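You operate a simulated robot arm through the tools that you are given. There is no shell and no other tool. Be economical: measure what you need, move in short steps, check, and stop when the job is done.

The job below is to be done with a simulated two-armed robot. You get a single attempt, and the scene is never put back.

## Task
On the left cork mat, fold the blue towel in half.

Only the result counts: the job must be done as asked and must still hold three seconds after the hand-in. Knocking over, shifting, dropping, spilling or breaking anything else fails it. Flat cloth is picked up by pressing the open fingertips on it (5 to 10 N) and closing them slowly along it; thin cloth reads only 2 to 8 mm in the jaws.

## Robot
Two 7-joint arms with two-finger grippers on one trunk, on a base that drives. Base frame: it is fixed to the floor where the robot stands at the start and does not move with it; the origin is under the middle of the robot, x ahead of it, y to its left, z up; the surface under the hand at the start is at about z = 76. Units: cm, degrees, N and s.
The left shoulder is at the start at [16.6, 21.6, 98.4], the right one opposite. With the tool pointing down near the work surface each hand reaches from about 10 to 92 cm from the robot's upright axis, wherever it stands, measured 20 degrees to its own side. Places, roughly: left cork mat [60, 20, 80]. Payload 3.18 kg a hand.
The tool frame of a hand sits at the grasp point between the pads (the TCP): z along the fingers, y along the line on which they close. The tips reach 3 cm beyond it. The gripper opens to 14.4 cm. The gripper's body begins 10.3 cm behind the TCP.
Orientation is that of the tool frame in the base frame, as [roll, pitch, yaw] about the fixed x, y, z axes, in that order (R = Rz(yaw) Ry(pitch) Rx(roll)). With the fingers straight down and closing along the base's y, the tool's x points along the base's -x, its y along +y and its z along -z.

## Interface
- The arms move only by the tool apply_moves. It takes "left_increments", "right_increments" or both (then of equal length, played together; a hand with none holds still); each is a list of rows, each an object (a shift or turn left out is 0, a gripper value left out holds the last) with "rot": the turn, a rotation vector about the base's x, y, z in units of 5 degrees (1.0 is 5 degrees), a list of three; "xyz": the shift along the base's x, y, z in units of 20 mm (1.0 is 20 mm), a list of three; "claw": the opening in per cent of the stroke, from 0 (shut) to 100 (fully open). In form: [{"rot": [wx, wy, wz], "xyz": [tx, ty, tz], "claw": claw}, ...]. A call has 1 to 20 rows; each row shifts and turns the commanded pose from where the row before left it. A call with a number of a shift or a turn outside -1 to 1 is refused whole. Rows are played at 5 a second. More than 5 cm and 8.6 degrees between two rows, or a gripper value outside its range, and nothing of the call is played. A pose out of reach is approached as far as the arm can. The call stops where the force on the tool passes 40 N (or 10 N more than at its start, if that is more) or the arm is blocked; 0.2 s more then pass. Each finger halts on what it meets, pressing with about 33 N; the grip force reading is that of the motor and also rises with nothing between the fingers. The clock runs only during rows and for 0.2 s after the last one: add rows that do not move to give the fingers time. It gives the time, the measured TCP pose, the force on the tool (base axes), the opening and the grip force at its end, in the units of the frame above (readings bear some noise), with the torque about the TCP (base axes, N m) and any sound that the robot's microphone picked up.
- Cameras (640 x 400 px; columns grow to the right, rows downward): "scene" is now at [30.99, 2.64, 114.1]; the picture's right is [0.26, -0.97, 0.00], its down [-0.67, -0.18, -0.72] and it looks along [0.69, 0.18, -0.70] (base axes); focal length 225 px, centre (320, 200). "left" rides on the left gripper at [7.7, -1.6, -14.3] in its tool frame; the picture's right is [0.21, 0.98, 0.00], its down [-0.84, 0.18, -0.51] and it looks along [-0.50, 0.11, 0.86] (tool axes); focal length 218 px, centre (320, 200). "right" rides on the right gripper at [7.6, 1.6, -14.3] in its tool frame; the picture's right is [-0.21, 0.98, 0.00], its down [-0.84, -0.18, -0.51] and it looks along [-0.50, -0.11, 0.86] (tool axes); focal length 218 px, centre (320, 200).
- snapshot(camera): a new picture of that camera. No time passes.
- raise_lower(by): slides the trunk up (or, below 0, down) by that many cm; the arms and the scene camera ride with it, the base frame stays. It gives what a move gives, with no picture.
- steer(legs): drives the robot by 1 to 6 legs, each [ahead, left, turn to the left] in cm, cm and degrees, along the robot's own axes; the way and the turn of a leg run together, so that a leg with both is an arc; at most 150 cm and 180 degrees a leg. The arms and the cameras ride along, it lands a little off, and it stops where it bumps. It gives what a move gives.
- aim_head(pan, tilt): turns the head with the scene camera to pan (to the left, within 80 degrees either way) and tilt (down, from -29 to 69), counted from straight ahead of the robot. It gives what a move gives.
- measure_at(camera, pixels): for up to 12 pixels [column, row] of the newest picture of that camera ("zoom" is the newest enlarged one), the place [x, y, z] in the base frame of the surface seen there, good to about 0.2 cm, but the place of the scene camera against the robot may be out by one fixed shift of up to 1.2 cm in any direction. No time passes.
- close_up(camera, box): a new picture of the part [left, top, right, bottom] of that camera's present view, enlarged. No time passes.
- finish_job(): hands the job in; it is judged then, once.

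Keep the steps short. Do not move on a guess: measure, check each grasp and each placing, and mend mistakes. In all there are 80 turns and 62 pictures (those below and enlarged ones count). Leave the grippers open and the arms clear of the work at the hand-in unless told otherwise, and finish with a single line.

The tools are called after "Emit:" by a JSON object that holds its "op" and its "data". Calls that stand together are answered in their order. apply_moves: Moves the arms, as the interface text tells. Its arguments: {"type":"object","properties":{"left_increments":{"type":"array","items":{"type":"object","properties":{"rot":{"type":"array","items":{"type":"number"}},"xyz":{"type":"array","items":{"type":"number"}},"claw":{"type":"number"}}}},"right_increments":{"type":"array","items":{"type":"object","properties":{"rot":{"type":"array","items":{"type":"number"}},"xyz":{"type":"array","items":{"type":"number"}},"claw":{"type":"number"}}}}},"required":[]} The other tools are called the same way: raise_lower (by) slides the trunk up or down; steer (legs) drives the base; aim_head (pan, tilt) turns the head that bears the scene camera; snapshot (camera) takes a picture; measure_at (camera, pixels) gives the place of the surface under pixels of a picture; close_up (camera, box) takes an enlarged picture of a part of a camera's view; finish_job () hands the job in.

At the start:

```text
time_s: 0.0
left_eef_pos: [50.56, 41.78, 92.07]
left_tcp_rot: [180.0, 0.1, -179.9]
left_wrist_force: [0.4, 0.0, -0.3]
left_wrist_torque: [0.0, -0.01, -0.01]
left_finger_gap: 14.42
left_grasp_force: 0.0
right_eef_pos: [48.66, -8.15, 91.86]
right_tcp_rot: [-179.9, 0.0, -180.0]
right_wrist_force: [0.8, -0.4, -0.5]
right_wrist_torque: [-0.01, -0.02, -0.01]
right_finger_gap: 14.41
right_grasp_force: 0.0
trunk travel left (down, up): [-7.5, 29.4]
robot x, y, heading: [0.15, -0.22, 0.1]
head pan, tilt: [14.8, 44.2]
```

scene: 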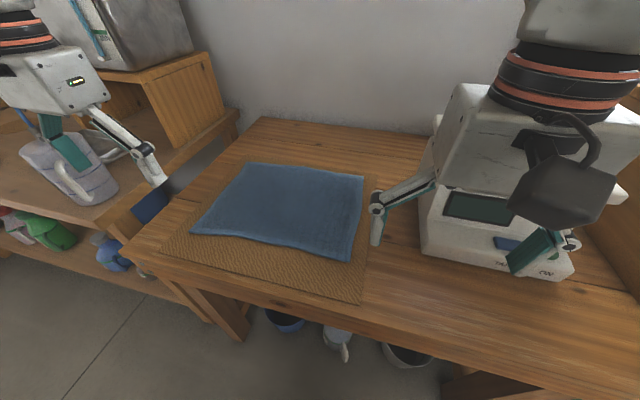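
right: 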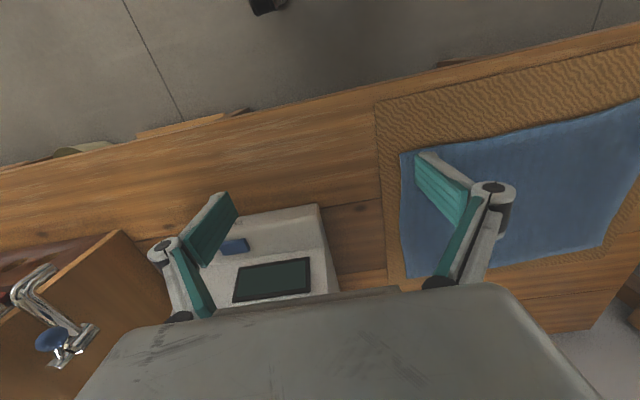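
left: 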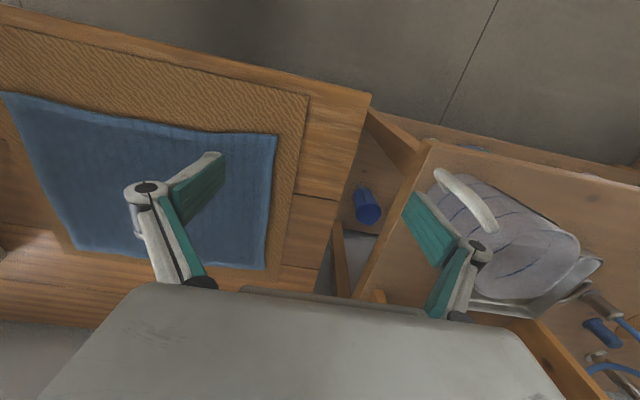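

The blue towel lies on the mat. I'll measure its corners in the scene picture at (247,163), (364,176), (350,261) and (191,234), plus the mat and the table.

Emit:
{"op": "measure_at", "data": {"camera": "scene", "pixels": [[249, 165], [362, 178], [349, 259], [194, 233], [305, 170], [270, 246], [356, 220], [220, 200], [280, 210], [300, 270], [372, 270], [250, 290]]}}

Emit:
{"op": "measure_at", "data": {"camera": "left", "pixels": [[275, 136], [264, 268], [6, 95], [80, 250], [303, 100], [320, 220], [100, 180], [270, 200], [200, 285]]}}

Emit:
{"op": "measure_at", "data": {"camera": "right", "pixels": [[402, 155], [406, 275], [600, 245], [636, 105], [550, 190], [390, 200], [350, 200], [500, 100]]}}

```text
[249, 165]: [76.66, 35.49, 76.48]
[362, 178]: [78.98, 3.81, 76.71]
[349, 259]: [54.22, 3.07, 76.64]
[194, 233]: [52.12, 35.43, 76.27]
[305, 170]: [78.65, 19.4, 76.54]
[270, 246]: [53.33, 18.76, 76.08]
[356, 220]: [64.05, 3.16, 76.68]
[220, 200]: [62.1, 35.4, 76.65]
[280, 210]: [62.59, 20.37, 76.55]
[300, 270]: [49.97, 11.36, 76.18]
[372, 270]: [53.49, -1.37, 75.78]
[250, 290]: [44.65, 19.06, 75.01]
```

```text
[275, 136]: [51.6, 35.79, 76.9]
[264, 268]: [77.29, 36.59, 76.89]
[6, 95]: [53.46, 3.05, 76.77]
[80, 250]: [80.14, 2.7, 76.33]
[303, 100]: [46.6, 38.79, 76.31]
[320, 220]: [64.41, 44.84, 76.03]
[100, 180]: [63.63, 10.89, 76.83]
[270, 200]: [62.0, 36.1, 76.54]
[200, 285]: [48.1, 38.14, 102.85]
```

```text
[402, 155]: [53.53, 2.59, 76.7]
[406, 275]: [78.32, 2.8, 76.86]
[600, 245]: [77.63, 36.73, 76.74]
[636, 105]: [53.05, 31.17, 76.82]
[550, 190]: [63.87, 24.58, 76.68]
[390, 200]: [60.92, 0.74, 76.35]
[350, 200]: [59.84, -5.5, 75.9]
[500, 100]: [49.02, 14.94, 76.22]
```

The towel spans x of about 52–78 and y of about 3–36, with its top at z of about 76.8. I'll fold the near edge onto the far edge with both hands. First I narrow the fingers to about 4 cm, move over the near corners and come down to about 2 cm above the cloth.

Emit:
{"op": "apply_moves", "data": {"left_increments": [{"claw": 28}, {"claw": 28}, {"xyz": [0.139, -0.591, 0]}, {"xyz": [0.139, -0.591, 0]}, {"xyz": [0.139, -0.591, 0]}, {"xyz": [0.139, -0.591, 0]}, {"xyz": [0.139, -0.591, 0]}, {"xyz": [0.139, -0.591, 0]}, {"xyz": [0.139, -0.591, 0]}, {"xyz": [0, 0, -1]}, {"xyz": [0, 0, -1]}, {"xyz": [0, 0, -1]}, {"xyz": [0, 0, -1]}, {"xyz": [0, 0, -1]}, {}], "right_increments": [{"claw": 28}, {"claw": 28}, {"xyz": [0.389, 0.954, 0]}, {"xyz": [0.389, 0.954, 0]}, {"xyz": [0.389, 0.954, 0]}, {"xyz": [0.389, 0.954, 0]}, {"xyz": [0.389, 0.954, 0]}, {"xyz": [0.389, 0.954, 0]}, {"xyz": [0.389, 0.954, 0]}, {"xyz": [0, 0, -1]}, {"xyz": [0, 0, -1]}, {"xyz": [0, 0, -1]}, {"xyz": [0, 0, -1]}, {"xyz": [0, 0, -1]}, {}]}}

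Emit:
{"op": "snapshot", "data": {"camera": "left"}}

Emit:
{"op": "snapshot", "data": {"camera": "right"}}

Emit:
{"op": "snapshot", "data": {"camera": "scene"}}

```text
time_s: 3.2
left_eef_pos: [52.52, 33.67, 82.09]
left_tcp_rot: [180.0, 0.1, 180.0]
left_wrist_force: [0.4, -0.5, -0.3]
left_wrist_torque: [-0.02, -0.03, -0.02]
left_finger_gap: 4.01
left_grasp_force: 0.1
right_eef_pos: [54.24, 5.39, 82.01]
right_tcp_rot: [179.9, 0.1, 179.9]
right_wrist_force: [0.2, 0.1, 0.6]
right_wrist_torque: [-0.02, -0.02, 0.0]
right_finger_gap: 4.01
right_grasp_force: 0.0
trunk travel left (down, up): [-7.5, 29.4]
robot x, y, heading: [0.39, 0.05, 0.1]
head pan, tilt: [14.8, 44.2]
```

```text
58 pictures are left
```

left: 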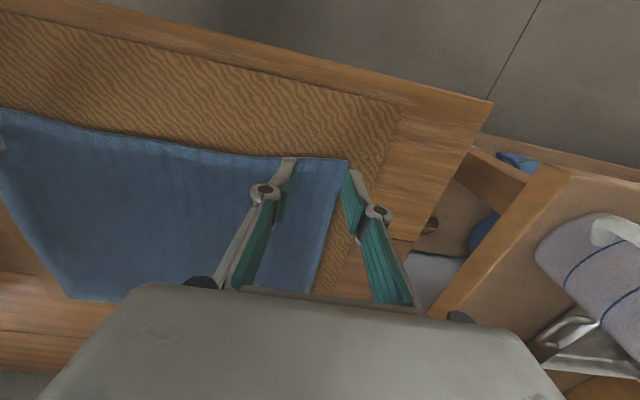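

```text
57 pictures are left
```

right: 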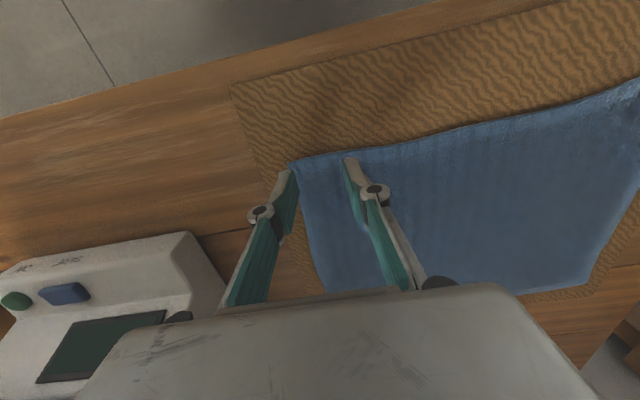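

```text
56 pictures are left
```

scene: 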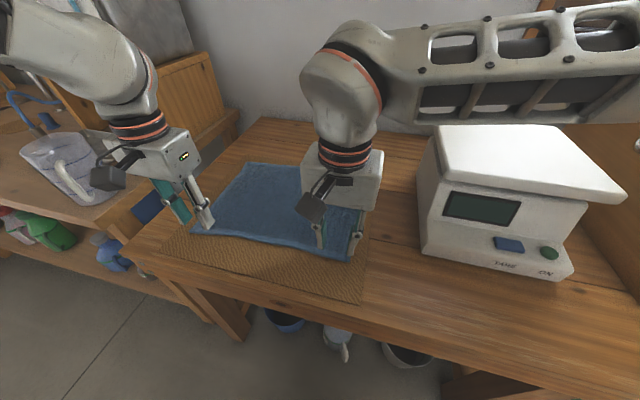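

Both grippers stand about 2 cm over the near corners, with the outer fingers right at the side edges. I'll measure the corners in the wrist views at (346,163) and (296,163), and the far corners, before pressing.

Emit:
{"op": "measure_at", "data": {"camera": "left", "pixels": [[346, 163], [320, 160], [260, 156], [318, 285], [335, 215], [352, 176], [290, 163]]}}

Emit:
{"op": "measure_at", "data": {"camera": "right", "pixels": [[294, 164], [325, 157], [400, 147], [310, 235], [328, 290], [289, 176], [348, 163], [588, 280]]}}

```text
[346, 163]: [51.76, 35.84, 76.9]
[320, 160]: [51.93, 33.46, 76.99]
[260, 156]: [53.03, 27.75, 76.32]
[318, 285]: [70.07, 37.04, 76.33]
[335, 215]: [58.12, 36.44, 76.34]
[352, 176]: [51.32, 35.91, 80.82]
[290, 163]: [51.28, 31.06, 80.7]
```

```text
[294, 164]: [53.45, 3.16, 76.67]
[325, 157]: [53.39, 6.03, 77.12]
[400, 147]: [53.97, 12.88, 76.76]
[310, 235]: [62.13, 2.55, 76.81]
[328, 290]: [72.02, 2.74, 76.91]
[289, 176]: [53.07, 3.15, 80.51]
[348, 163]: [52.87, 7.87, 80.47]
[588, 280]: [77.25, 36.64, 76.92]
```

Corners are at (51.8, 35.8) and (53.4, 3.1). I'll shift each hand about 1.3 cm inward so both fingers sit on cloth, then come down to just about touching.

Emit:
{"op": "apply_moves", "data": {"left_increments": [{"xyz": [0.1, -0.7, 0]}, {"xyz": [0, 0, -0.5]}, {"xyz": [0, 0, -0.5]}, {}], "right_increments": [{"xyz": [0, 0.6, 0]}, {"xyz": [0, 0, -0.5]}, {"xyz": [0, 0, -0.5]}, {}]}}

```text
time_s: 4.2
left_eef_pos: [52.76, 32.1, 80.13]
left_tcp_rot: [-180.0, 0.1, -180.0]
left_wrist_force: [0.3, 0.3, 0.2]
left_wrist_torque: [-0.01, -0.04, 0.01]
left_finger_gap: 4.04
left_grasp_force: 0.0
right_eef_pos: [54.32, 6.5, 79.96]
right_tcp_rot: [179.9, -0.1, 180.0]
right_wrist_force: [-0.1, -0.1, -0.2]
right_wrist_torque: [0.0, -0.01, 0.02]
right_finger_gap: 4.02
right_grasp_force: 0.1
trunk travel left (down, up): [-7.5, 29.4]
robot x, y, heading: [-0.1, 0.05, 0.0]
head pan, tilt: [14.8, 44.2]
```

No contact yet. I'll go down in small steps.

Emit:
{"op": "apply_moves", "data": {"left_increments": [{"xyz": [0, 0, -0.1]}, {"xyz": [0, 0, -0.1]}, {}], "right_increments": [{"xyz": [0, 0, -0.1]}, {"xyz": [0, 0, -0.05]}, {}]}}

```text
time_s: 5.0
left_eef_pos: [52.91, 32.13, 79.71]
left_tcp_rot: [-180.0, 0.1, -179.9]
left_wrist_force: [0.2, -0.5, 1.3]
left_wrist_torque: [0.01, 0.03, -0.02]
left_finger_gap: 4.02
left_grasp_force: 0.1
right_eef_pos: [54.18, 6.37, 79.63]
right_tcp_rot: [179.9, 0.0, -180.0]
right_wrist_force: [0.3, 0.9, 6.6]
right_wrist_torque: [-0.03, 0.02, 0.01]
right_finger_gap: 4.03
right_grasp_force: 0.1
trunk travel left (down, up): [-7.5, 29.4]
robot x, y, heading: [0.2, -0.09, -0.1]
head pan, tilt: [14.8, 44.2]
```

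Right presses with 6.6 N, left with 1.3 N. I'll lower the left a bit more.

Emit:
{"op": "apply_moves", "data": {"left_increments": [{"xyz": [0, 0, -0.05]}, {}]}}

```text
time_s: 5.6
left_eef_pos: [52.78, 32.09, 79.71]
left_tcp_rot: [-179.9, 0.1, -179.9]
left_wrist_force: [-0.5, 0.0, 4.2]
left_wrist_torque: [0.01, 0.01, 0.0]
left_finger_gap: 4.02
left_grasp_force: 0.1
right_eef_pos: [54.37, 6.45, 79.74]
right_tcp_rot: [179.9, 0.0, 180.0]
right_wrist_force: [-0.5, 1.7, 5.4]
right_wrist_torque: [0.01, -0.01, 0.01]
right_finger_gap: 4.01
right_grasp_force: 0.1
trunk travel left (down, up): [-7.5, 29.4]
robot x, y, heading: [0.17, 0.06, -0.1]
head pan, tilt: [14.8, 44.2]
```

Now I press slightly more (about 7 N) and close both slowly.

Emit:
{"op": "apply_moves", "data": {"left_increments": [{"xyz": [0, 0, -0.05]}, {"claw": 26}, {"claw": 24}, {"claw": 22}, {"claw": 20}, {"claw": 18}, {"claw": 16}, {"claw": 14}, {"claw": 12}, {"claw": 10}, {"claw": 8}, {"claw": 6}, {"claw": 4}, {"claw": 2}, {"claw": 0}, {}, {}], "right_increments": [{"xyz": [0, 0, -0.02]}, {"claw": 26}, {"claw": 24}, {"claw": 22}, {"claw": 20}, {"claw": 18}, {"claw": 16}, {"claw": 14}, {"claw": 12}, {"claw": 10}, {"claw": 8}, {"claw": 6}, {"claw": 4}, {"claw": 2}, {"claw": 0}, {}, {}]}}

Emit:
{"op": "snapshot", "data": {"camera": "left"}}

Emit:
{"op": "snapshot", "data": {"camera": "right"}}

```text
time_s: 9.2
left_eef_pos: [52.81, 32.05, 79.4]
left_tcp_rot: [179.9, 0.2, 180.0]
left_wrist_force: [0.2, -4.9, 0.2]
left_wrist_torque: [-0.12, 0.0, -0.03]
left_finger_gap: 0.44
left_grasp_force: 29.2
right_eef_pos: [54.39, 6.33, 79.55]
right_tcp_rot: [179.9, 0.0, 180.0]
right_wrist_force: [-0.7, 4.5, 1.0]
right_wrist_torque: [0.23, -0.02, 0.02]
right_finger_gap: 0.31
right_grasp_force: 27.2
trunk travel left (down, up): [-7.5, 29.4]
robot x, y, heading: [0.16, -0.29, 0.0]
head pan, tilt: [14.8, 44.2]
```

```text
55 pictures are left
```

left: 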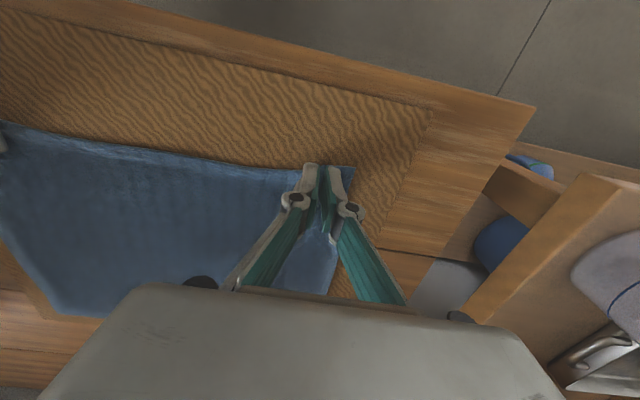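

```text
54 pictures are left
```

right: 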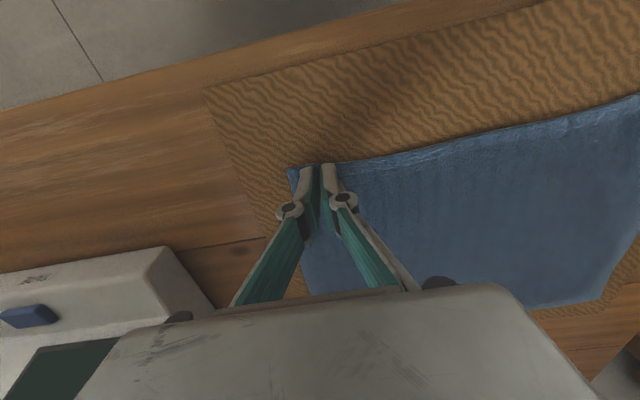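

The readings of 4.4 and 3.1 mm in the jaws mean cloth is held on both sides. The cloth between the hands is a little taut (±5 N in y). I'll lift 3 cm while bringing the hands together slightly, then check.

Emit:
{"op": "apply_moves", "data": {"left_increments": [{"xyz": [0, -0.15, 0.3]}, {"xyz": [0.1, 0, 0.4]}, {"xyz": [0.1, 0, 0.4]}, {"xyz": [0.1, 0, 0.4]}, {}], "right_increments": [{"xyz": [0, 0.15, 0.3]}, {"xyz": [0.1, 0, 0.4]}, {"xyz": [0.1, 0, 0.4]}, {"xyz": [0.1, 0, 0.4]}, {}]}}

Emit:
{"op": "snapshot", "data": {"camera": "scene"}}

Emit:
{"op": "snapshot", "data": {"camera": "left"}}

Emit:
{"op": "snapshot", "data": {"camera": "right"}}

```text
time_s: 10.4
left_eef_pos: [53.4, 31.76, 82.53]
left_tcp_rot: [-179.9, 0.0, -180.0]
left_wrist_force: [0.5, -2.3, 2.9]
left_wrist_torque: [-0.06, 0.0, -0.02]
left_finger_gap: 0.21
left_grasp_force: 33.8
right_eef_pos: [54.88, 6.84, 82.53]
right_tcp_rot: [-180.0, -0.1, -180.0]
right_wrist_force: [0.1, 2.4, 0.9]
right_wrist_torque: [0.04, 0.02, 0.01]
right_finger_gap: 0.35
right_grasp_force: 37.6
trunk travel left (down, up): [-7.5, 29.4]
robot x, y, heading: [-0.15, -0.14, 0.2]
head pan, tilt: [14.8, 44.2]
```

```text
53 pictures are left
```

scene: 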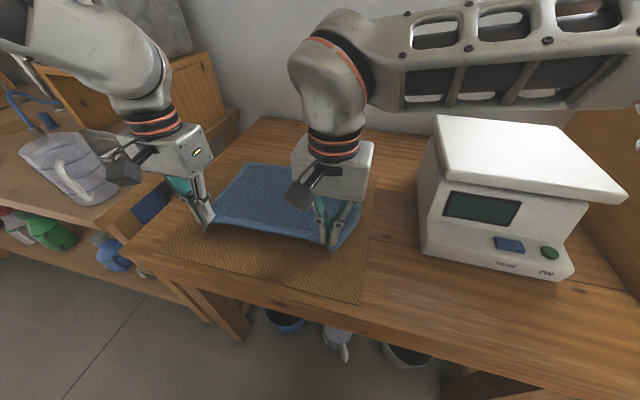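

```text
52 pictures are left
```

left: 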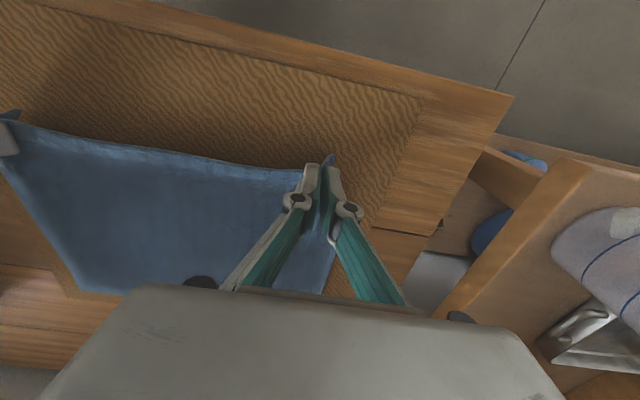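

```text
51 pictures are left
```

right: 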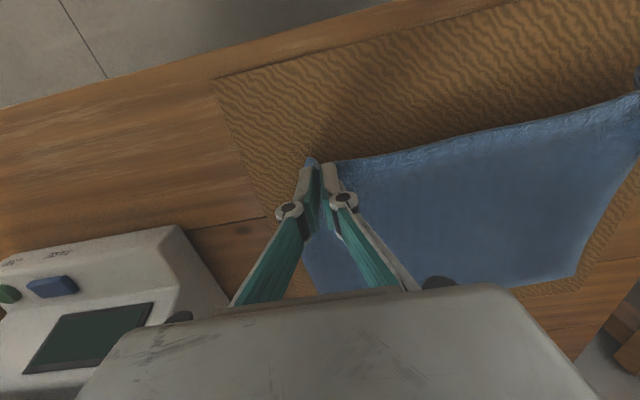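

Both hands hold the near edge up. Now I move up and over along an arc to above the middle, tilting the fingers backwards (+y rotation) so that the edge turns over with the cloth. Then I check.

Emit:
{"op": "apply_moves", "data": {"left_increments": [{"xyz": [0.1, 0, 0.45]}, {"xyz": [0.1, 0, 0.45]}, {"xyz": [0.15, 0, 0.45]}, {"xyz": [0.15, 0, 0.45]}, {"xyz": [0.25, 0, 0.45]}, {"xyz": [0.25, 0, 0.45]}, {"xyz": [0.4, 0, 0.45]}, {"xyz": [0.4, 0, 0.45]}, {"xyz": [0.5, 0, 0.45]}, {"xyz": [0.5, 0, 0.45]}, {"xyz": [0.565, 0, 0.08], "rot": [0, 0.5, 0]}, {"xyz": [0.565, 0, 0.08], "rot": [0, 0.5, 0]}, {"xyz": [0.565, 0, 0.08], "rot": [0, 0.5, 0]}, {"xyz": [0.565, 0, 0.08], "rot": [0, 0.5, 0]}, {"xyz": [0.565, 0, 0.08], "rot": [0, 0.5, 0]}, {"xyz": [0.565, 0, 0.08], "rot": [0, 0.5, 0]}, {}], "right_increments": [{"xyz": [0.1, 0, 0.45]}, {"xyz": [0.1, 0, 0.45]}, {"xyz": [0.15, 0, 0.45]}, {"xyz": [0.15, 0, 0.45]}, {"xyz": [0.25, 0, 0.45]}, {"xyz": [0.25, 0, 0.45]}, {"xyz": [0.4, 0, 0.45]}, {"xyz": [0.4, 0, 0.45]}, {"xyz": [0.5, 0, 0.45]}, {"xyz": [0.5, 0, 0.45]}, {"xyz": [0.565, 0, 0.08], "rot": [0, 0.5, 0]}, {"xyz": [0.565, 0, 0.08], "rot": [0, 0.5, 0]}, {"xyz": [0.565, 0, 0.08], "rot": [0, 0.5, 0]}, {"xyz": [0.565, 0, 0.08], "rot": [0, 0.5, 0]}, {"xyz": [0.565, 0, 0.08], "rot": [0, 0.5, 0]}, {"xyz": [0.565, 0, 0.08], "rot": [0, 0.5, 0]}, {}]}}

Emit:
{"op": "snapshot", "data": {"camera": "scene"}}

Emit:
{"op": "snapshot", "data": {"camera": "left"}}

Emit:
{"op": "snapshot", "data": {"camera": "right"}}

```text
time_s: 14.2
left_eef_pos: [62.46, 31.72, 92.03]
left_tcp_rot: [-179.9, -7.4, 180.0]
left_wrist_force: [0.2, -5.6, 0.0]
left_wrist_torque: [-0.29, 0.0, -0.01]
left_finger_gap: 0.52
left_grasp_force: 40.0
left hand out of reach, approached as far as the arm can: row 14, 15, 16
right_eef_pos: [65.35, 6.25, 94.6]
right_tcp_rot: [174.5, -15.3, -179.5]
right_wrist_force: [0.1, 2.1, 0.8]
right_wrist_torque: [0.19, 0.03, -0.05]
right_finger_gap: 0.33
right_grasp_force: 28.9
right hand out of reach, approached as far as the arm can: row 15, 16
trunk travel left (down, up): [-7.5, 29.4]
robot x, y, heading: [-0.4, -0.16, -0.0]
head pan, tilt: [14.8, 44.2]
stopped in row 17 (right hand): the arm was blocked; the commanded pose is now the measured one
```

```text
50 pictures are left
```

scene: 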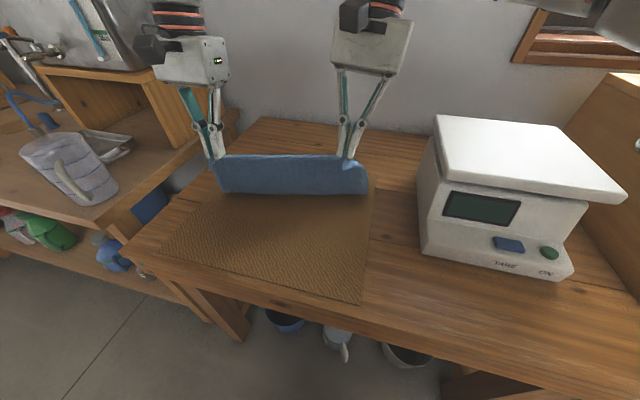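

```text
49 pictures are left
```

left: 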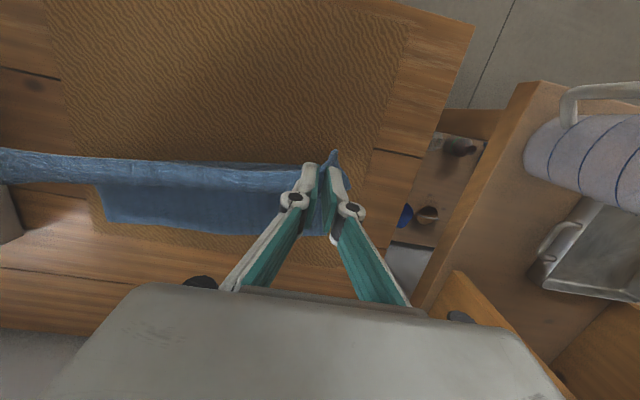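

```text
48 pictures are left
```

right: 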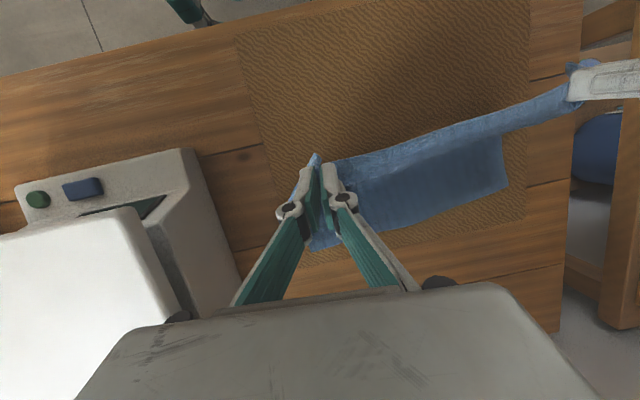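

The cloth stands upright over the crease, held by both hands, but the arms have run out of reach (left at x = 62.5, right at 65.4). Driving the base ahead a little would supply the rest. I'll tilt the head down to see how much room the base has before the table.

Emit:
{"op": "aim_head", "data": {"pan": 0, "tilt": 69}}

Emit:
{"op": "snapshot", "data": {"camera": "scene"}}

```text
time_s: 15.1
left_eef_pos: [62.38, 31.9, 92.13]
left_tcp_rot: [180.0, -7.4, -179.9]
left_wrist_force: [0.2, -5.5, -0.3]
left_wrist_torque: [-0.11, 0.01, -0.04]
left_finger_gap: 0.54
left_grasp_force: 35.6
right_eef_pos: [65.48, 6.32, 94.59]
right_tcp_rot: [174.5, -15.2, -179.6]
right_wrist_force: [-0.6, 6.5, -0.8]
right_wrist_torque: [0.12, 0.03, -0.02]
right_finger_gap: 0.38
right_grasp_force: 32.5
trunk travel left (down, up): [-7.5, 29.4]
robot x, y, heading: [-0.06, -0.25, 0.1]
head pan, tilt: [0.0, 68.8]
```

```text
47 pictures are left
```

scene: 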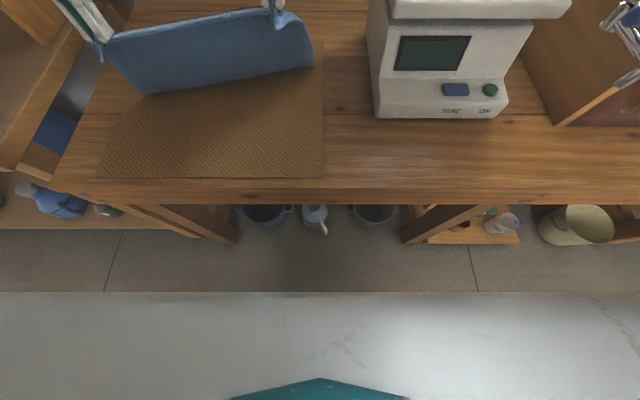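

I'll measure the robot's front edge (320,300), the floor near it, the table edge, and the nearby shelf.

Emit:
{"op": "measure_at", "data": {"camera": "scene", "pixels": [[320, 296], [320, 330], [320, 286], [100, 285], [100, 300], [320, 200], [320, 180], [60, 225], [170, 225], [430, 238], [600, 300], [316, 225]]}}

```text
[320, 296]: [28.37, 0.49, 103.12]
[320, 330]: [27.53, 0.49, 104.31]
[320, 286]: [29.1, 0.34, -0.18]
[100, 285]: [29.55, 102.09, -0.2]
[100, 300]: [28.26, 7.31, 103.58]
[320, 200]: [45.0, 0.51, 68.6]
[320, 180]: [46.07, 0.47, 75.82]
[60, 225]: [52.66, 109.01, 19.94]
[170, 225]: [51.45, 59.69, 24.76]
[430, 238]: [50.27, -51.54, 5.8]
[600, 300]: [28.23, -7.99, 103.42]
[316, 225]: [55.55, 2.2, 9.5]
```

The floor is clear to the table edge at x of about 45, and the robot's front is at about 28, so driving 10 cm ahead is safe. First I lower the hands a little so the cloth has slack and stays within the arc.

Emit:
{"op": "apply_moves", "data": {"left_increments": [{"xyz": [0, -0.05, -0.2]}, {"xyz": [0, -0.05, -0.2]}, {"xyz": [0, 0, -0.2]}, {"xyz": [0, 0, -0.15]}, {"xyz": [0, 0, 0]}, {}], "right_increments": [{"xyz": [-0.2, 0.1, -0.5]}, {"xyz": [-0.2, 0.1, -0.5]}, {"xyz": [-0.2, 0.05, -0.5]}, {"xyz": [-0.2, 0, -0.45], "rot": [0.5, 0, 0]}, {"xyz": [0, 0, -0.4], "rot": [0.5, 0, 0]}, {}]}}

Emit:
{"op": "aim_head", "data": {"pan": 14.8, "tilt": 44}}

Emit:
{"op": "snapshot", "data": {"camera": "scene"}}

```text
time_s: 16.5
left_eef_pos: [62.32, 31.62, 90.7]
left_tcp_rot: [-179.9, -7.4, -179.9]
left_wrist_force: [0.9, -0.7, 0.3]
left_wrist_torque: [-0.02, -0.01, 0.03]
left_finger_gap: 0.54
left_grasp_force: 30.8
right_eef_pos: [63.61, 7.09, 89.57]
right_tcp_rot: [169.9, -15.1, -177.9]
right_wrist_force: [-0.6, 0.2, -0.3]
right_wrist_torque: [-0.07, 0.01, -0.04]
right_finger_gap: 0.37
right_grasp_force: 32.7
trunk travel left (down, up): [-7.5, 29.4]
robot x, y, heading: [0.02, 0.02, -0.2]
head pan, tilt: [0.0, 68.8]
```

```text
time_s: 17.4
left_eef_pos: [62.3, 31.61, 90.46]
left_tcp_rot: [179.9, -7.4, -179.9]
left_wrist_force: [0.1, -0.4, -0.2]
left_wrist_torque: [0.04, 0.01, 0.01]
left_finger_gap: 0.58
left_grasp_force: 42.6
right_eef_pos: [63.64, 7.12, 89.56]
right_tcp_rot: [170.0, -15.0, -177.9]
right_wrist_force: [-0.3, 0.0, -1.1]
right_wrist_torque: [-0.01, 0.01, -0.03]
right_finger_gap: 0.54
right_grasp_force: 33.5
trunk travel left (down, up): [-7.5, 29.4]
robot x, y, heading: [0.1, -0.32, 0.2]
head pan, tilt: [14.8, 44.0]
```

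```text
46 pictures are left
```

scene: 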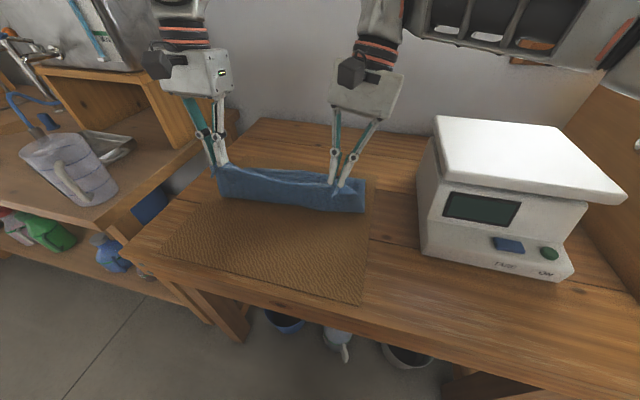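

The roll correction on the right hand went the wrong way; I'll fix it after the drive. The cloth is slack and held. I drive 10 cm ahead, which carries the edge over.

Emit:
{"op": "steer", "data": {"legs": [[10, 0, 0]]}}

Emit:
{"op": "snapshot", "data": {"camera": "scene"}}

```text
time_s: 18.5
left_eef_pos: [72.29, 31.68, 90.64]
left_tcp_rot: [-180.0, -7.5, -180.0]
left_wrist_force: [-0.2, 0.2, -1.4]
left_wrist_torque: [0.01, -0.02, -0.03]
left_finger_gap: 0.59
left_grasp_force: 37.3
right_eef_pos: [73.59, 7.16, 89.55]
right_tcp_rot: [169.9, -15.0, -178.0]
right_wrist_force: [-0.2, 0.1, -0.1]
right_wrist_torque: [-0.01, 0.05, -0.01]
right_finger_gap: 0.54
right_grasp_force: 38.2
trunk travel left (down, up): [-7.5, 29.4]
robot x, y, heading: [10.07, -0.03, -0.1]
head pan, tilt: [14.8, 44.0]
```

```text
45 pictures are left
```

scene: 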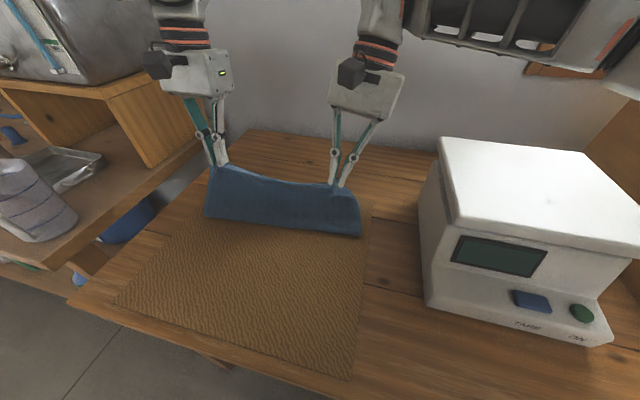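

The edge is now past the crease. I continue over and down while tilting the fingers back and squaring the right hand's roll. This is the first half of that motion, to test reach.

Emit:
{"op": "apply_moves", "data": {"left_increments": [{"xyz": [0.38, 0, -0.3], "rot": [0, 0.65, 0]}, {"xyz": [0.38, 0, -0.3], "rot": [0, 0.65, 0]}, {"xyz": [0.38, 0, -0.35], "rot": [0, 0.65, 0]}, {"xyz": [0.38, 0, -0.35], "rot": [0, 0.65, 0]}, {"xyz": [0.3, 0, -0.4], "rot": [0, 0.65, 0]}, {}], "right_increments": [{"xyz": [0.34, 0, -0.25], "rot": [-0.4, 0.5, 0]}, {"xyz": [0.34, 0, -0.25], "rot": [-0.4, 0.5, 0]}, {"xyz": [0.34, 0, -0.3], "rot": [-0.4, 0.5, 0]}, {"xyz": [0.34, 0, -0.3], "rot": [-0.4, 0.5, 0]}, {"xyz": [0.3, 0, -0.35], "rot": [-0.4, 0.5, 0]}, {}]}}

```text
time_s: 19.9
left_eef_pos: [72.99, 31.55, 89.97]
left_tcp_rot: [-179.9, -10.7, -180.0]
left_wrist_force: [0.9, -9.2, 0.9]
left_wrist_torque: [-0.18, 0.02, -0.03]
left_finger_gap: 0.32
left_grasp_force: 28.8
left hand out of reach, approached as far as the arm can: row 2, 3, 4, 5
right_eef_pos: [75.51, 5.31, 89.8]
right_tcp_rot: [173.3, -21.9, 179.2]
right_wrist_force: [-0.4, 10.8, 0.5]
right_wrist_torque: [0.36, -0.01, -0.02]
right_finger_gap: 0.36
right_grasp_force: 33.2
right hand out of reach, approached as far as the arm can: row 3, 4, 5
trunk travel left (down, up): [-7.5, 29.4]
robot x, y, heading: [9.88, 0.16, 0.2]
head pan, tilt: [14.8, 44.0]
```

The backward tilt at this height runs out of reach, probably because the forearm slopes up. Lower hands should help, so I go straight down about 3.5 cm and re-check.

Emit:
{"op": "apply_moves", "data": {"left_increments": [{"xyz": [0, 0, -0.35]}, {"xyz": [0, 0, -0.35]}, {"xyz": [0, 0, -0.35]}, {"xyz": [0, 0, -0.35]}, {"xyz": [0, 0, -0.35]}, {}], "right_increments": [{"xyz": [0, 0, -0.35]}, {"xyz": [0, 0, -0.35]}, {"xyz": [0, 0, -0.35]}, {"xyz": [0, 0, -0.35]}, {"xyz": [0, 0, -0.35]}, {}]}}

Emit:
{"op": "snapshot", "data": {"camera": "scene"}}

```text
time_s: 21.3
left_eef_pos: [72.95, 31.55, 86.49]
left_tcp_rot: [-180.0, -10.7, -180.0]
left_wrist_force: [0.9, -8.0, -0.9]
left_wrist_torque: [-0.16, -0.01, -0.05]
left_finger_gap: 0.5
left_grasp_force: 33.1
right_eef_pos: [74.88, 5.67, 84.92]
right_tcp_rot: [175.2, -22.3, 179.3]
right_wrist_force: [-0.2, 7.3, 0.6]
right_wrist_torque: [0.24, -0.02, -0.05]
right_finger_gap: 0.39
right_grasp_force: 33.0
trunk travel left (down, up): [-7.5, 29.4]
robot x, y, heading: [9.7, -0.65, 0.2]
head pan, tilt: [14.8, 44.0]
```

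```text
44 pictures are left
```

scene: 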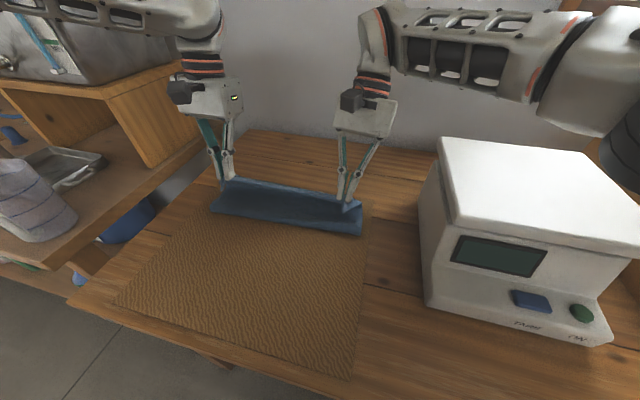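

The command now follows the reached pose. To get more backward tilt I want the shoulders higher, so I lower the hands about 4 cm (easing the sideways tension), then raise the trunk 7 cm.

Emit:
{"op": "apply_moves", "data": {"left_increments": [{"xyz": [0, 0, -0.5]}, {"xyz": [0, 0, -0.5]}, {"xyz": [0, 0, -0.5]}, {"xyz": [0, 0, -0.4]}, {}], "right_increments": [{"xyz": [0, 0.15, -0.35]}, {"xyz": [0, 0.15, -0.3]}, {"xyz": [0, 0.1, -0.3]}, {"xyz": [0, 0.1, -0.3]}, {}]}}

Emit:
{"op": "raise_lower", "data": {"by": 7}}

Emit:
{"op": "snapshot", "data": {"camera": "left"}}

```text
time_s: 22.5
left_eef_pos: [73.05, 31.71, 82.72]
left_tcp_rot: [-180.0, -10.6, -179.8]
left_wrist_force: [0.6, -2.8, -0.7]
left_wrist_torque: [-0.06, 0.02, -0.01]
left_finger_gap: 0.44
left_grasp_force: 29.3
right_eef_pos: [75.51, 6.39, 83.33]
right_tcp_rot: [174.1, -21.9, 179.0]
right_wrist_force: [-0.1, 1.5, -0.3]
right_wrist_torque: [0.08, -0.02, -0.01]
right_finger_gap: 0.37
right_grasp_force: 33.1
trunk travel left (down, up): [-7.5, 29.4]
robot x, y, heading: [9.93, 0.12, 0.0]
head pan, tilt: [14.8, 44.0]
```

```text
time_s: 23.6
left_eef_pos: [73.21, 31.52, 89.27]
left_tcp_rot: [-179.8, -10.9, 180.0]
left_wrist_force: [-0.2, -16.3, 10.3]
left_wrist_torque: [-0.61, 0.06, 0.0]
left_finger_gap: 0.36
left_grasp_force: 34.2
right_eef_pos: [73.04, 8.18, 102.98]
right_tcp_rot: [168.0, -12.3, -178.1]
right_wrist_force: [0.4, 16.3, -11.6]
right_wrist_torque: [0.34, 0.04, -0.1]
right_finger_gap: 0.41
right_grasp_force: 33.0
trunk travel left (down, up): [-14.5, 22.4]
robot x, y, heading: [10.29, -0.27, 0.1]
head pan, tilt: [14.8, 44.0]
```

```text
43 pictures are left
```

left: 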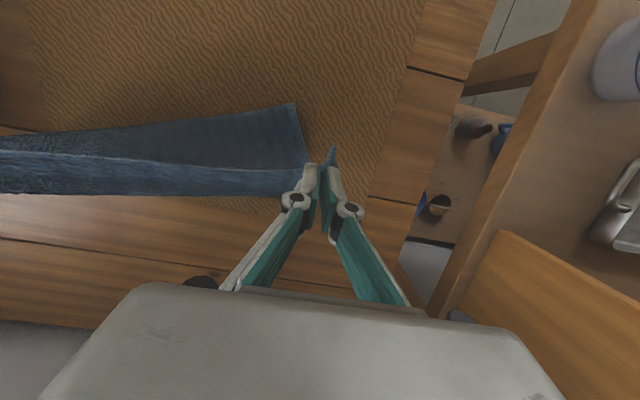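

The right hand jumped up to z = 103 on the trunk raise, stretching the cloth. Before correcting I look.

Emit:
{"op": "snapshot", "data": {"camera": "scene"}}

```text
42 pictures are left
```

scene: 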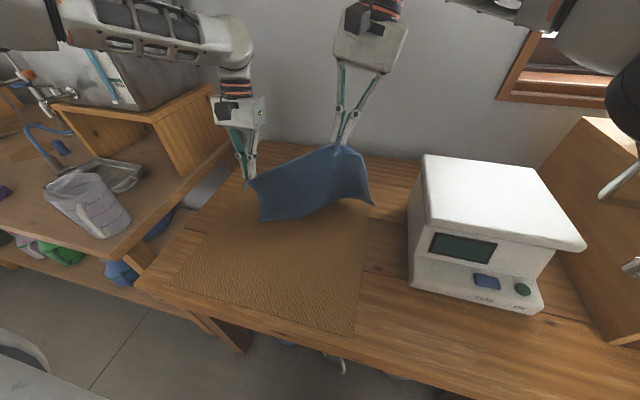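

I lower the right hand back down about 6 cm first, to see how it tracks.

Emit:
{"op": "apply_moves", "data": {"right_increments": [{"xyz": [0, -0.05, -0.5]}, {"xyz": [0, -0.05, -0.5]}, {"xyz": [0, -0.05, -0.5]}, {"xyz": [0, -0.05, -0.5]}, {"xyz": [0, 0, -0.5]}, {"xyz": [0, 0, -0.5]}, {}]}}

```text
time_s: 25.2
left_eef_pos: [73.0, 31.73, 89.63]
left_tcp_rot: [-180.0, -10.6, -180.0]
left_wrist_force: [0.6, -8.4, 0.8]
left_wrist_torque: [-0.16, -0.02, -0.03]
left_finger_gap: 0.52
left_grasp_force: 36.6
right_eef_pos: [73.93, 5.91, 93.63]
right_tcp_rot: [174.8, -11.4, 178.9]
right_wrist_force: [0.3, 9.4, -1.3]
right_wrist_torque: [0.22, -0.02, -0.04]
right_finger_gap: 0.37
right_grasp_force: 33.4
trunk travel left (down, up): [-14.5, 22.4]
robot x, y, heading: [10.05, 0.07, 0.1]
head pan, tilt: [14.8, 44.0]
```

It tracks. I bring it down further to level with the left, closing the spacing by about 1 cm and squaring the roll.

Emit:
{"op": "apply_moves", "data": {"right_increments": [{"xyz": [0, 0.15, -0.5]}, {"xyz": [0, 0.15, -0.5]}, {"xyz": [0, 0.1, -0.5], "rot": [-0.3, 0, 0]}, {"xyz": [0, 0.1, -0.5], "rot": [-0.3, 0, 0]}, {"xyz": [0, 0, -0.3], "rot": [-0.3, 0, 0]}, {}], "left_increments": [{"xyz": [0, 0, -0.2]}, {"xyz": [0, 0, -0.2]}, {"xyz": [0, 0, -0.2]}, {"xyz": [0, 0, -0.2]}, {"xyz": [0, 0, -0.2]}, {}]}}

Emit:
{"op": "snapshot", "data": {"camera": "scene"}}

Emit:
{"op": "snapshot", "data": {"camera": "right"}}

Emit:
{"op": "snapshot", "data": {"camera": "left"}}

```text
time_s: 26.8
left_eef_pos: [73.03, 30.84, 87.85]
left_tcp_rot: [-179.0, -10.4, 179.9]
left_wrist_force: [3.2, -23.3, 2.6]
left_wrist_torque: [-0.7, -0.06, 0.01]
left_finger_gap: 0.42
left_grasp_force: 32.7
right_eef_pos: [76.34, 3.95, 91.04]
right_tcp_rot: [175.9, -11.8, 174.5]
right_wrist_force: [-1.9, 22.3, -3.2]
right_wrist_torque: [0.62, 0.09, 0.01]
right_finger_gap: 0.39
right_grasp_force: 33.2
trunk travel left (down, up): [-14.5, 22.4]
robot x, y, heading: [9.98, -0.4, -0.0]
head pan, tilt: [14.8, 44.0]
stopped in row 6 (right hand): the arm was blocked; the commanded pose is now the measured one
```

```text
41 pictures are left
```

scene: 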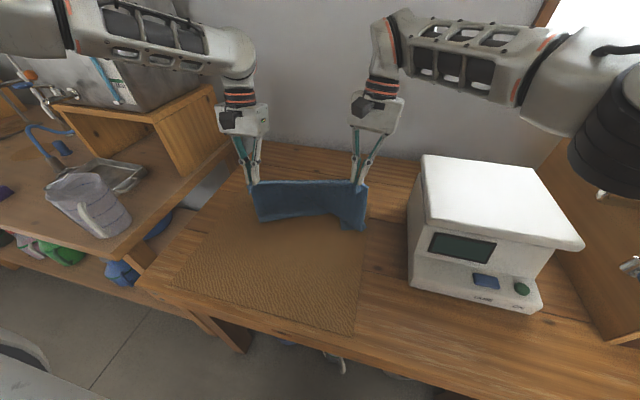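

```text
40 pictures are left
```

right: 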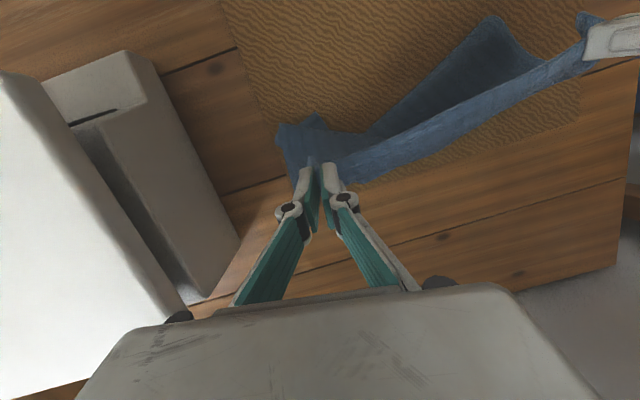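

```text
39 pictures are left
```

left: 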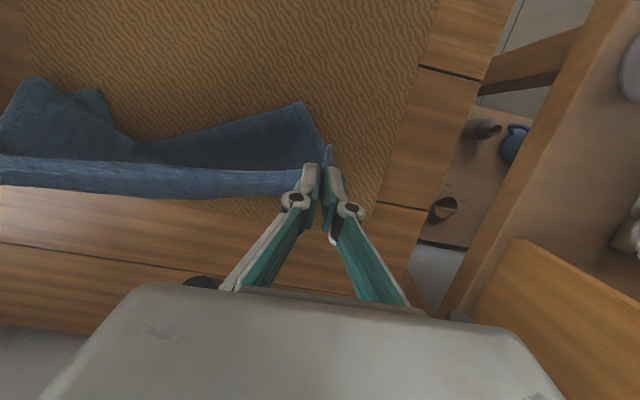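

The right arm is near a bad posture and the cloth is stretched (23 N). The trunk raise lifted the towel so that it hangs, with its far edge now lying toward the robot. That allows a fold in the easier direction, with the held edge laid back toward the robot onto the other edge. First I relax: right hand in by 2.5 cm, both tilts back to zero.

Emit:
{"op": "apply_moves", "data": {"left_increments": [{"xyz": [-0.1, 0, 0], "rot": [0, -0.4, 0]}, {"xyz": [-0.1, 0, 0], "rot": [0, -0.4, 0]}, {"xyz": [-0.1, 0, 0], "rot": [0, -0.4, 0]}, {"xyz": [-0.1, 0, 0], "rot": [0, -0.4, 0]}, {"xyz": [-0.1, 0, 0], "rot": [0, -0.4, 0]}, {}], "right_increments": [{"xyz": [-0.3, 0.25, -0.2], "rot": [-0.1, -0.4, 0.2]}, {"xyz": [-0.3, 0.25, -0.2], "rot": [-0.2, -0.4, 0.2]}, {"xyz": [-0.3, 0.25, -0.2], "rot": [-0.2, -0.4, 0.2]}, {"xyz": [-0.3, 0.25, -0.2], "rot": [-0.2, -0.4, 0.2]}, {"xyz": [-0.3, 0.25, -0.2], "rot": [-0.1, -0.4, 0.2]}, {}]}}

Emit:
{"op": "snapshot", "data": {"camera": "scene"}}

Emit:
{"op": "snapshot", "data": {"camera": "left"}}

Emit:
{"op": "snapshot", "data": {"camera": "right"}}

```text
time_s: 28.2
left_eef_pos: [72.1, 31.41, 87.62]
left_tcp_rot: [-179.6, -0.6, -179.8]
left_wrist_force: [0.2, -1.3, 0.4]
left_wrist_torque: [-0.04, 0.02, -0.04]
left_finger_gap: 0.34
left_grasp_force: 32.1
right_eef_pos: [73.35, 6.73, 88.96]
right_tcp_rot: [179.9, -1.2, 179.3]
right_wrist_force: [-0.2, -0.2, 1.1]
right_wrist_torque: [0.01, 0.03, -0.07]
right_finger_gap: 0.38
right_grasp_force: 32.5
trunk travel left (down, up): [-14.5, 22.4]
robot x, y, heading: [9.88, 0.06, 0.1]
head pan, tilt: [14.8, 44.0]
```

```text
38 pictures are left
```

scene: 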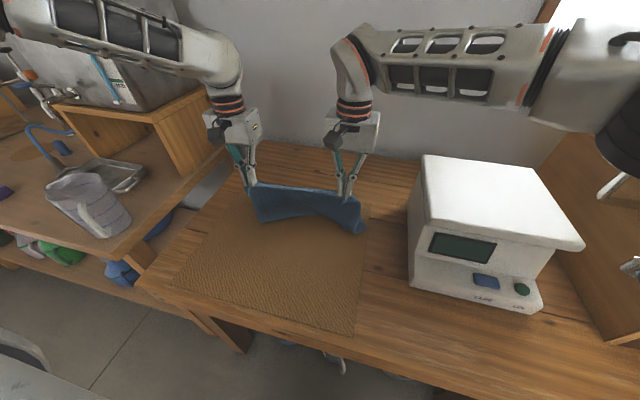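

```text
37 pictures are left
```

left: 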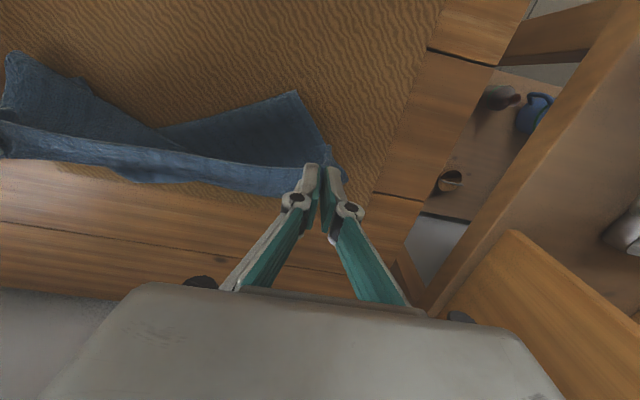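

```text
36 pictures are left
```

right: 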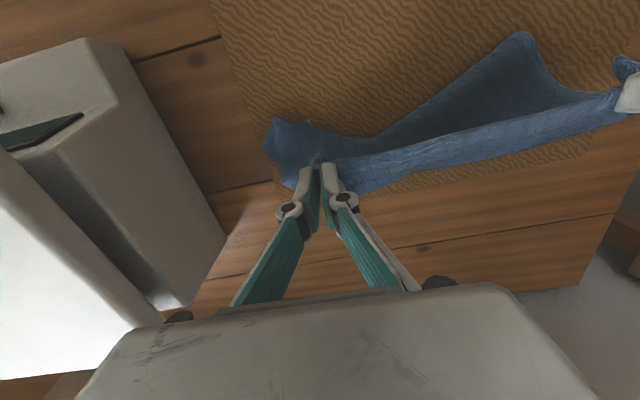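

Both hands are square and the tension is gone. My plan is to lift the towel so it hangs free, let its lower edge touch the mat on the near side, drape it away from the robot, then fold the held edge back over. In that direction the grip does not roll the edge. First I lift up and back to x = 62, z = 106.

Emit:
{"op": "apply_moves", "data": {"left_increments": [{"xyz": [-0.28, 0, 0.511]}, {"xyz": [-0.28, 0, 0.511]}, {"xyz": [-0.28, 0, 0.511]}, {"xyz": [-0.28, 0, 0.511]}, {"xyz": [-0.28, 0, 0.511]}, {"xyz": [-0.28, 0, 0.511]}, {"xyz": [-0.28, 0, 0.511]}, {"xyz": [-0.28, 0, 0.511]}, {"xyz": [-0.28, 0, 0.511]}, {"xyz": [-0.28, 0, 0.511]}, {"xyz": [-0.28, 0, 0.511]}, {"xyz": [-0.28, 0, 0.511]}, {"xyz": [-0.28, 0, 0.511]}, {"xyz": [-0.28, 0, 0.511]}, {"xyz": [-0.28, 0, 0.511]}, {"xyz": [-0.28, 0, 0.511]}, {"xyz": [-0.28, 0, 0.511]}, {"xyz": [-0.28, 0, 0.511]}, {}, {}], "right_increments": [{"xyz": [-0.315, 0, 0.472]}, {"xyz": [-0.315, 0, 0.472]}, {"xyz": [-0.315, 0, 0.472]}, {"xyz": [-0.315, 0, 0.472]}, {"xyz": [-0.315, 0, 0.472]}, {"xyz": [-0.315, 0, 0.472]}, {"xyz": [-0.315, 0, 0.472]}, {"xyz": [-0.315, 0, 0.472]}, {"xyz": [-0.315, 0, 0.472]}, {"xyz": [-0.315, 0, 0.472]}, {"xyz": [-0.315, 0, 0.472]}, {"xyz": [-0.315, 0, 0.472]}, {"xyz": [-0.315, 0, 0.472]}, {"xyz": [-0.315, 0, 0.472]}, {"xyz": [-0.315, 0, 0.472]}, {"xyz": [-0.315, 0, 0.472]}, {"xyz": [-0.315, 0, 0.472]}, {"xyz": [-0.315, 0, 0.472]}, {}, {}]}}

Emit:
{"op": "snapshot", "data": {"camera": "scene"}}

Emit:
{"op": "snapshot", "data": {"camera": "left"}}

```text
time_s: 32.4
left_eef_pos: [62.52, 31.44, 105.14]
left_tcp_rot: [-179.7, -0.7, -179.8]
left_wrist_force: [-1.5, -0.4, -1.0]
left_wrist_torque: [0.04, 0.01, -0.01]
left_finger_gap: 0.61
left_grasp_force: 36.2
left hand out of reach, approached as far as the arm can: row 18
right_eef_pos: [61.96, 6.63, 105.9]
right_tcp_rot: [179.7, -1.2, 179.2]
right_wrist_force: [0.4, 1.0, 1.3]
right_wrist_torque: [0.06, -0.02, 0.02]
right_finger_gap: 0.22
right_grasp_force: 29.8
trunk travel left (down, up): [-14.5, 22.4]
robot x, y, heading: [9.81, -0.21, -0.1]
head pan, tilt: [14.8, 44.0]
```

```text
35 pictures are left
```

scene: 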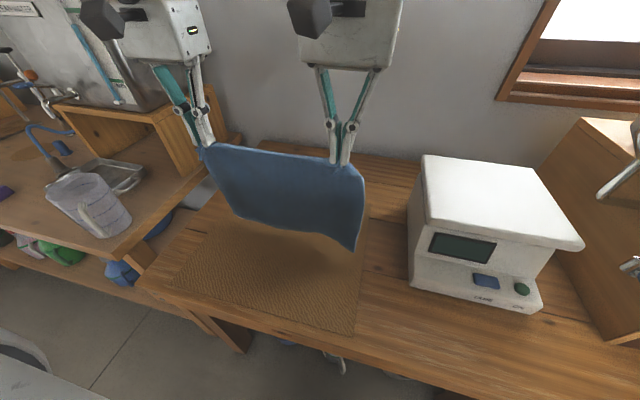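

```text
34 pictures are left
```

left: 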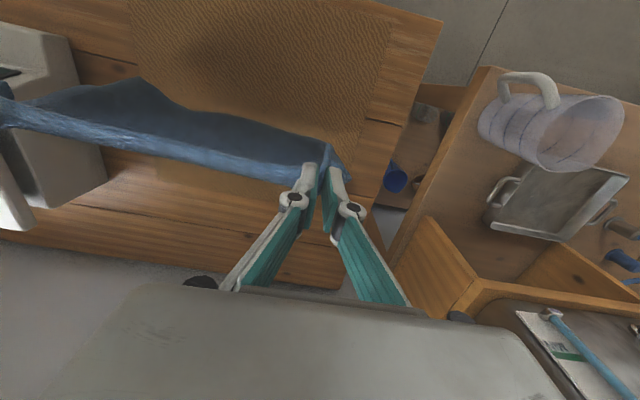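

The towel hangs nearly straight. I'll measure its lower edge at (236,208), (300,230), (356,246).

Emit:
{"op": "measure_at", "data": {"camera": "scene", "pixels": [[238, 207], [270, 223], [300, 230], [330, 236], [355, 246], [363, 190], [215, 160], [300, 180], [290, 250], [365, 240], [215, 235]]}}

```text
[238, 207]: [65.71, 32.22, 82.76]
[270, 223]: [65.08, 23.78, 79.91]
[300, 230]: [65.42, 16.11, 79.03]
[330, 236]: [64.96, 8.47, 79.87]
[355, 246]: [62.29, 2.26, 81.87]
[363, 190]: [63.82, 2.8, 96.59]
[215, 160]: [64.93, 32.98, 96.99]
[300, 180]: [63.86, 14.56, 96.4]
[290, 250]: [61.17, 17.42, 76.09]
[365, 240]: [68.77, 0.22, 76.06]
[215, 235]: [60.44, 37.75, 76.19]
```

The towel hangs clear, with its lower edge at about z = 79–82. I move back to x of about 56.5 and lower until the lower edge just touches the mat.

Emit:
{"op": "apply_moves", "data": {"left_increments": [{"xyz": [-0.4, 0, 0]}, {"xyz": [-0.6, 0, 0]}, {"xyz": [-0.6, 0, 0]}, {"xyz": [-0.6, 0, 0]}, {"xyz": [-0.5, 0, 0]}, {"xyz": [-0.3, 0, 0]}, {}, {}, {}, {"xyz": [0, 0, -0.3]}, {"xyz": [0, 0, -0.3]}, {"xyz": [0, 0, -0.3]}, {"xyz": [0, 0, -0.3]}, {}, {}], "right_increments": [{"xyz": [-0.4, 0, -0.05]}, {"xyz": [-0.5, 0, -0.05]}, {"xyz": [-0.5, 0, -0.1]}, {"xyz": [-0.5, 0, -0.1]}, {"xyz": [-0.5, 0, -0.08]}, {"xyz": [-0.3, 0, 0]}, {}, {}, {}, {"xyz": [0, 0, -0.3]}, {"xyz": [0, 0, -0.3]}, {"xyz": [0, 0, -0.3]}, {"xyz": [0, 0, -0.3]}, {}, {}]}}

Emit:
{"op": "snapshot", "data": {"camera": "scene"}}

Emit:
{"op": "measure_at", "data": {"camera": "scene", "pixels": [[300, 260], [240, 235], [355, 275]]}}

```text
time_s: 35.6
left_eef_pos: [62.07, 31.5, 102.6]
left_tcp_rot: [-179.5, -0.6, -179.9]
left_wrist_force: [-2.0, -4.3, 0.6]
left_wrist_torque: [-0.35, -0.04, -0.03]
left_finger_gap: 0.2
left_grasp_force: 27.6
left hand out of reach, approached as far as the arm can: row 1, 2, 3, 4, 5, 6
right_eef_pos: [56.71, 6.82, 102.84]
right_tcp_rot: [179.8, -1.3, 179.3]
right_wrist_force: [1.7, 3.8, -0.6]
right_wrist_torque: [0.15, -0.05, 0.02]
right_finger_gap: 0.38
right_grasp_force: 32.5
trunk travel left (down, up): [-14.5, 22.4]
robot x, y, heading: [9.56, -0.08, 0.1]
head pan, tilt: [14.8, 44.0]
```

```text
33 pictures are left
```

scene: 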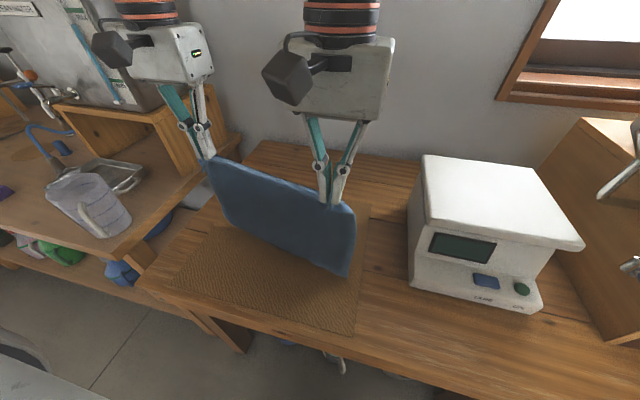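

```text
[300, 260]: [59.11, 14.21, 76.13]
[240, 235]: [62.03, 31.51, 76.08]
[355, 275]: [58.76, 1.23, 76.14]
```

The left arm could not move back at that height, while the right did, so the towel is skewed. I try the left again now that it is lower.

Emit:
{"op": "apply_moves", "data": {"left_increments": [{"xyz": [-0.4, 0, 0]}, {"xyz": [-0.5, 0, 0]}, {"xyz": [-0.6, 0, 0]}, {"xyz": [-0.6, 0, 0]}, {"xyz": [-0.5, 0, 0]}, {}, {}]}}

```text
time_s: 37.2
left_eef_pos: [56.79, 31.6, 102.69]
left_tcp_rot: [-179.6, -0.7, -179.9]
left_wrist_force: [0.2, -0.9, 0.3]
left_wrist_torque: [-0.11, -0.02, -0.01]
left_finger_gap: 0.25
left_grasp_force: 26.1
right_eef_pos: [56.65, 6.66, 102.71]
right_tcp_rot: [179.7, -1.4, 179.4]
right_wrist_force: [-0.6, 1.0, 0.4]
right_wrist_torque: [0.01, 0.0, 0.06]
right_finger_gap: 0.38
right_grasp_force: 32.7
trunk travel left (down, up): [-14.5, 22.4]
robot x, y, heading: [9.95, -0.05, -0.3]
head pan, tilt: [14.8, 44.0]
```

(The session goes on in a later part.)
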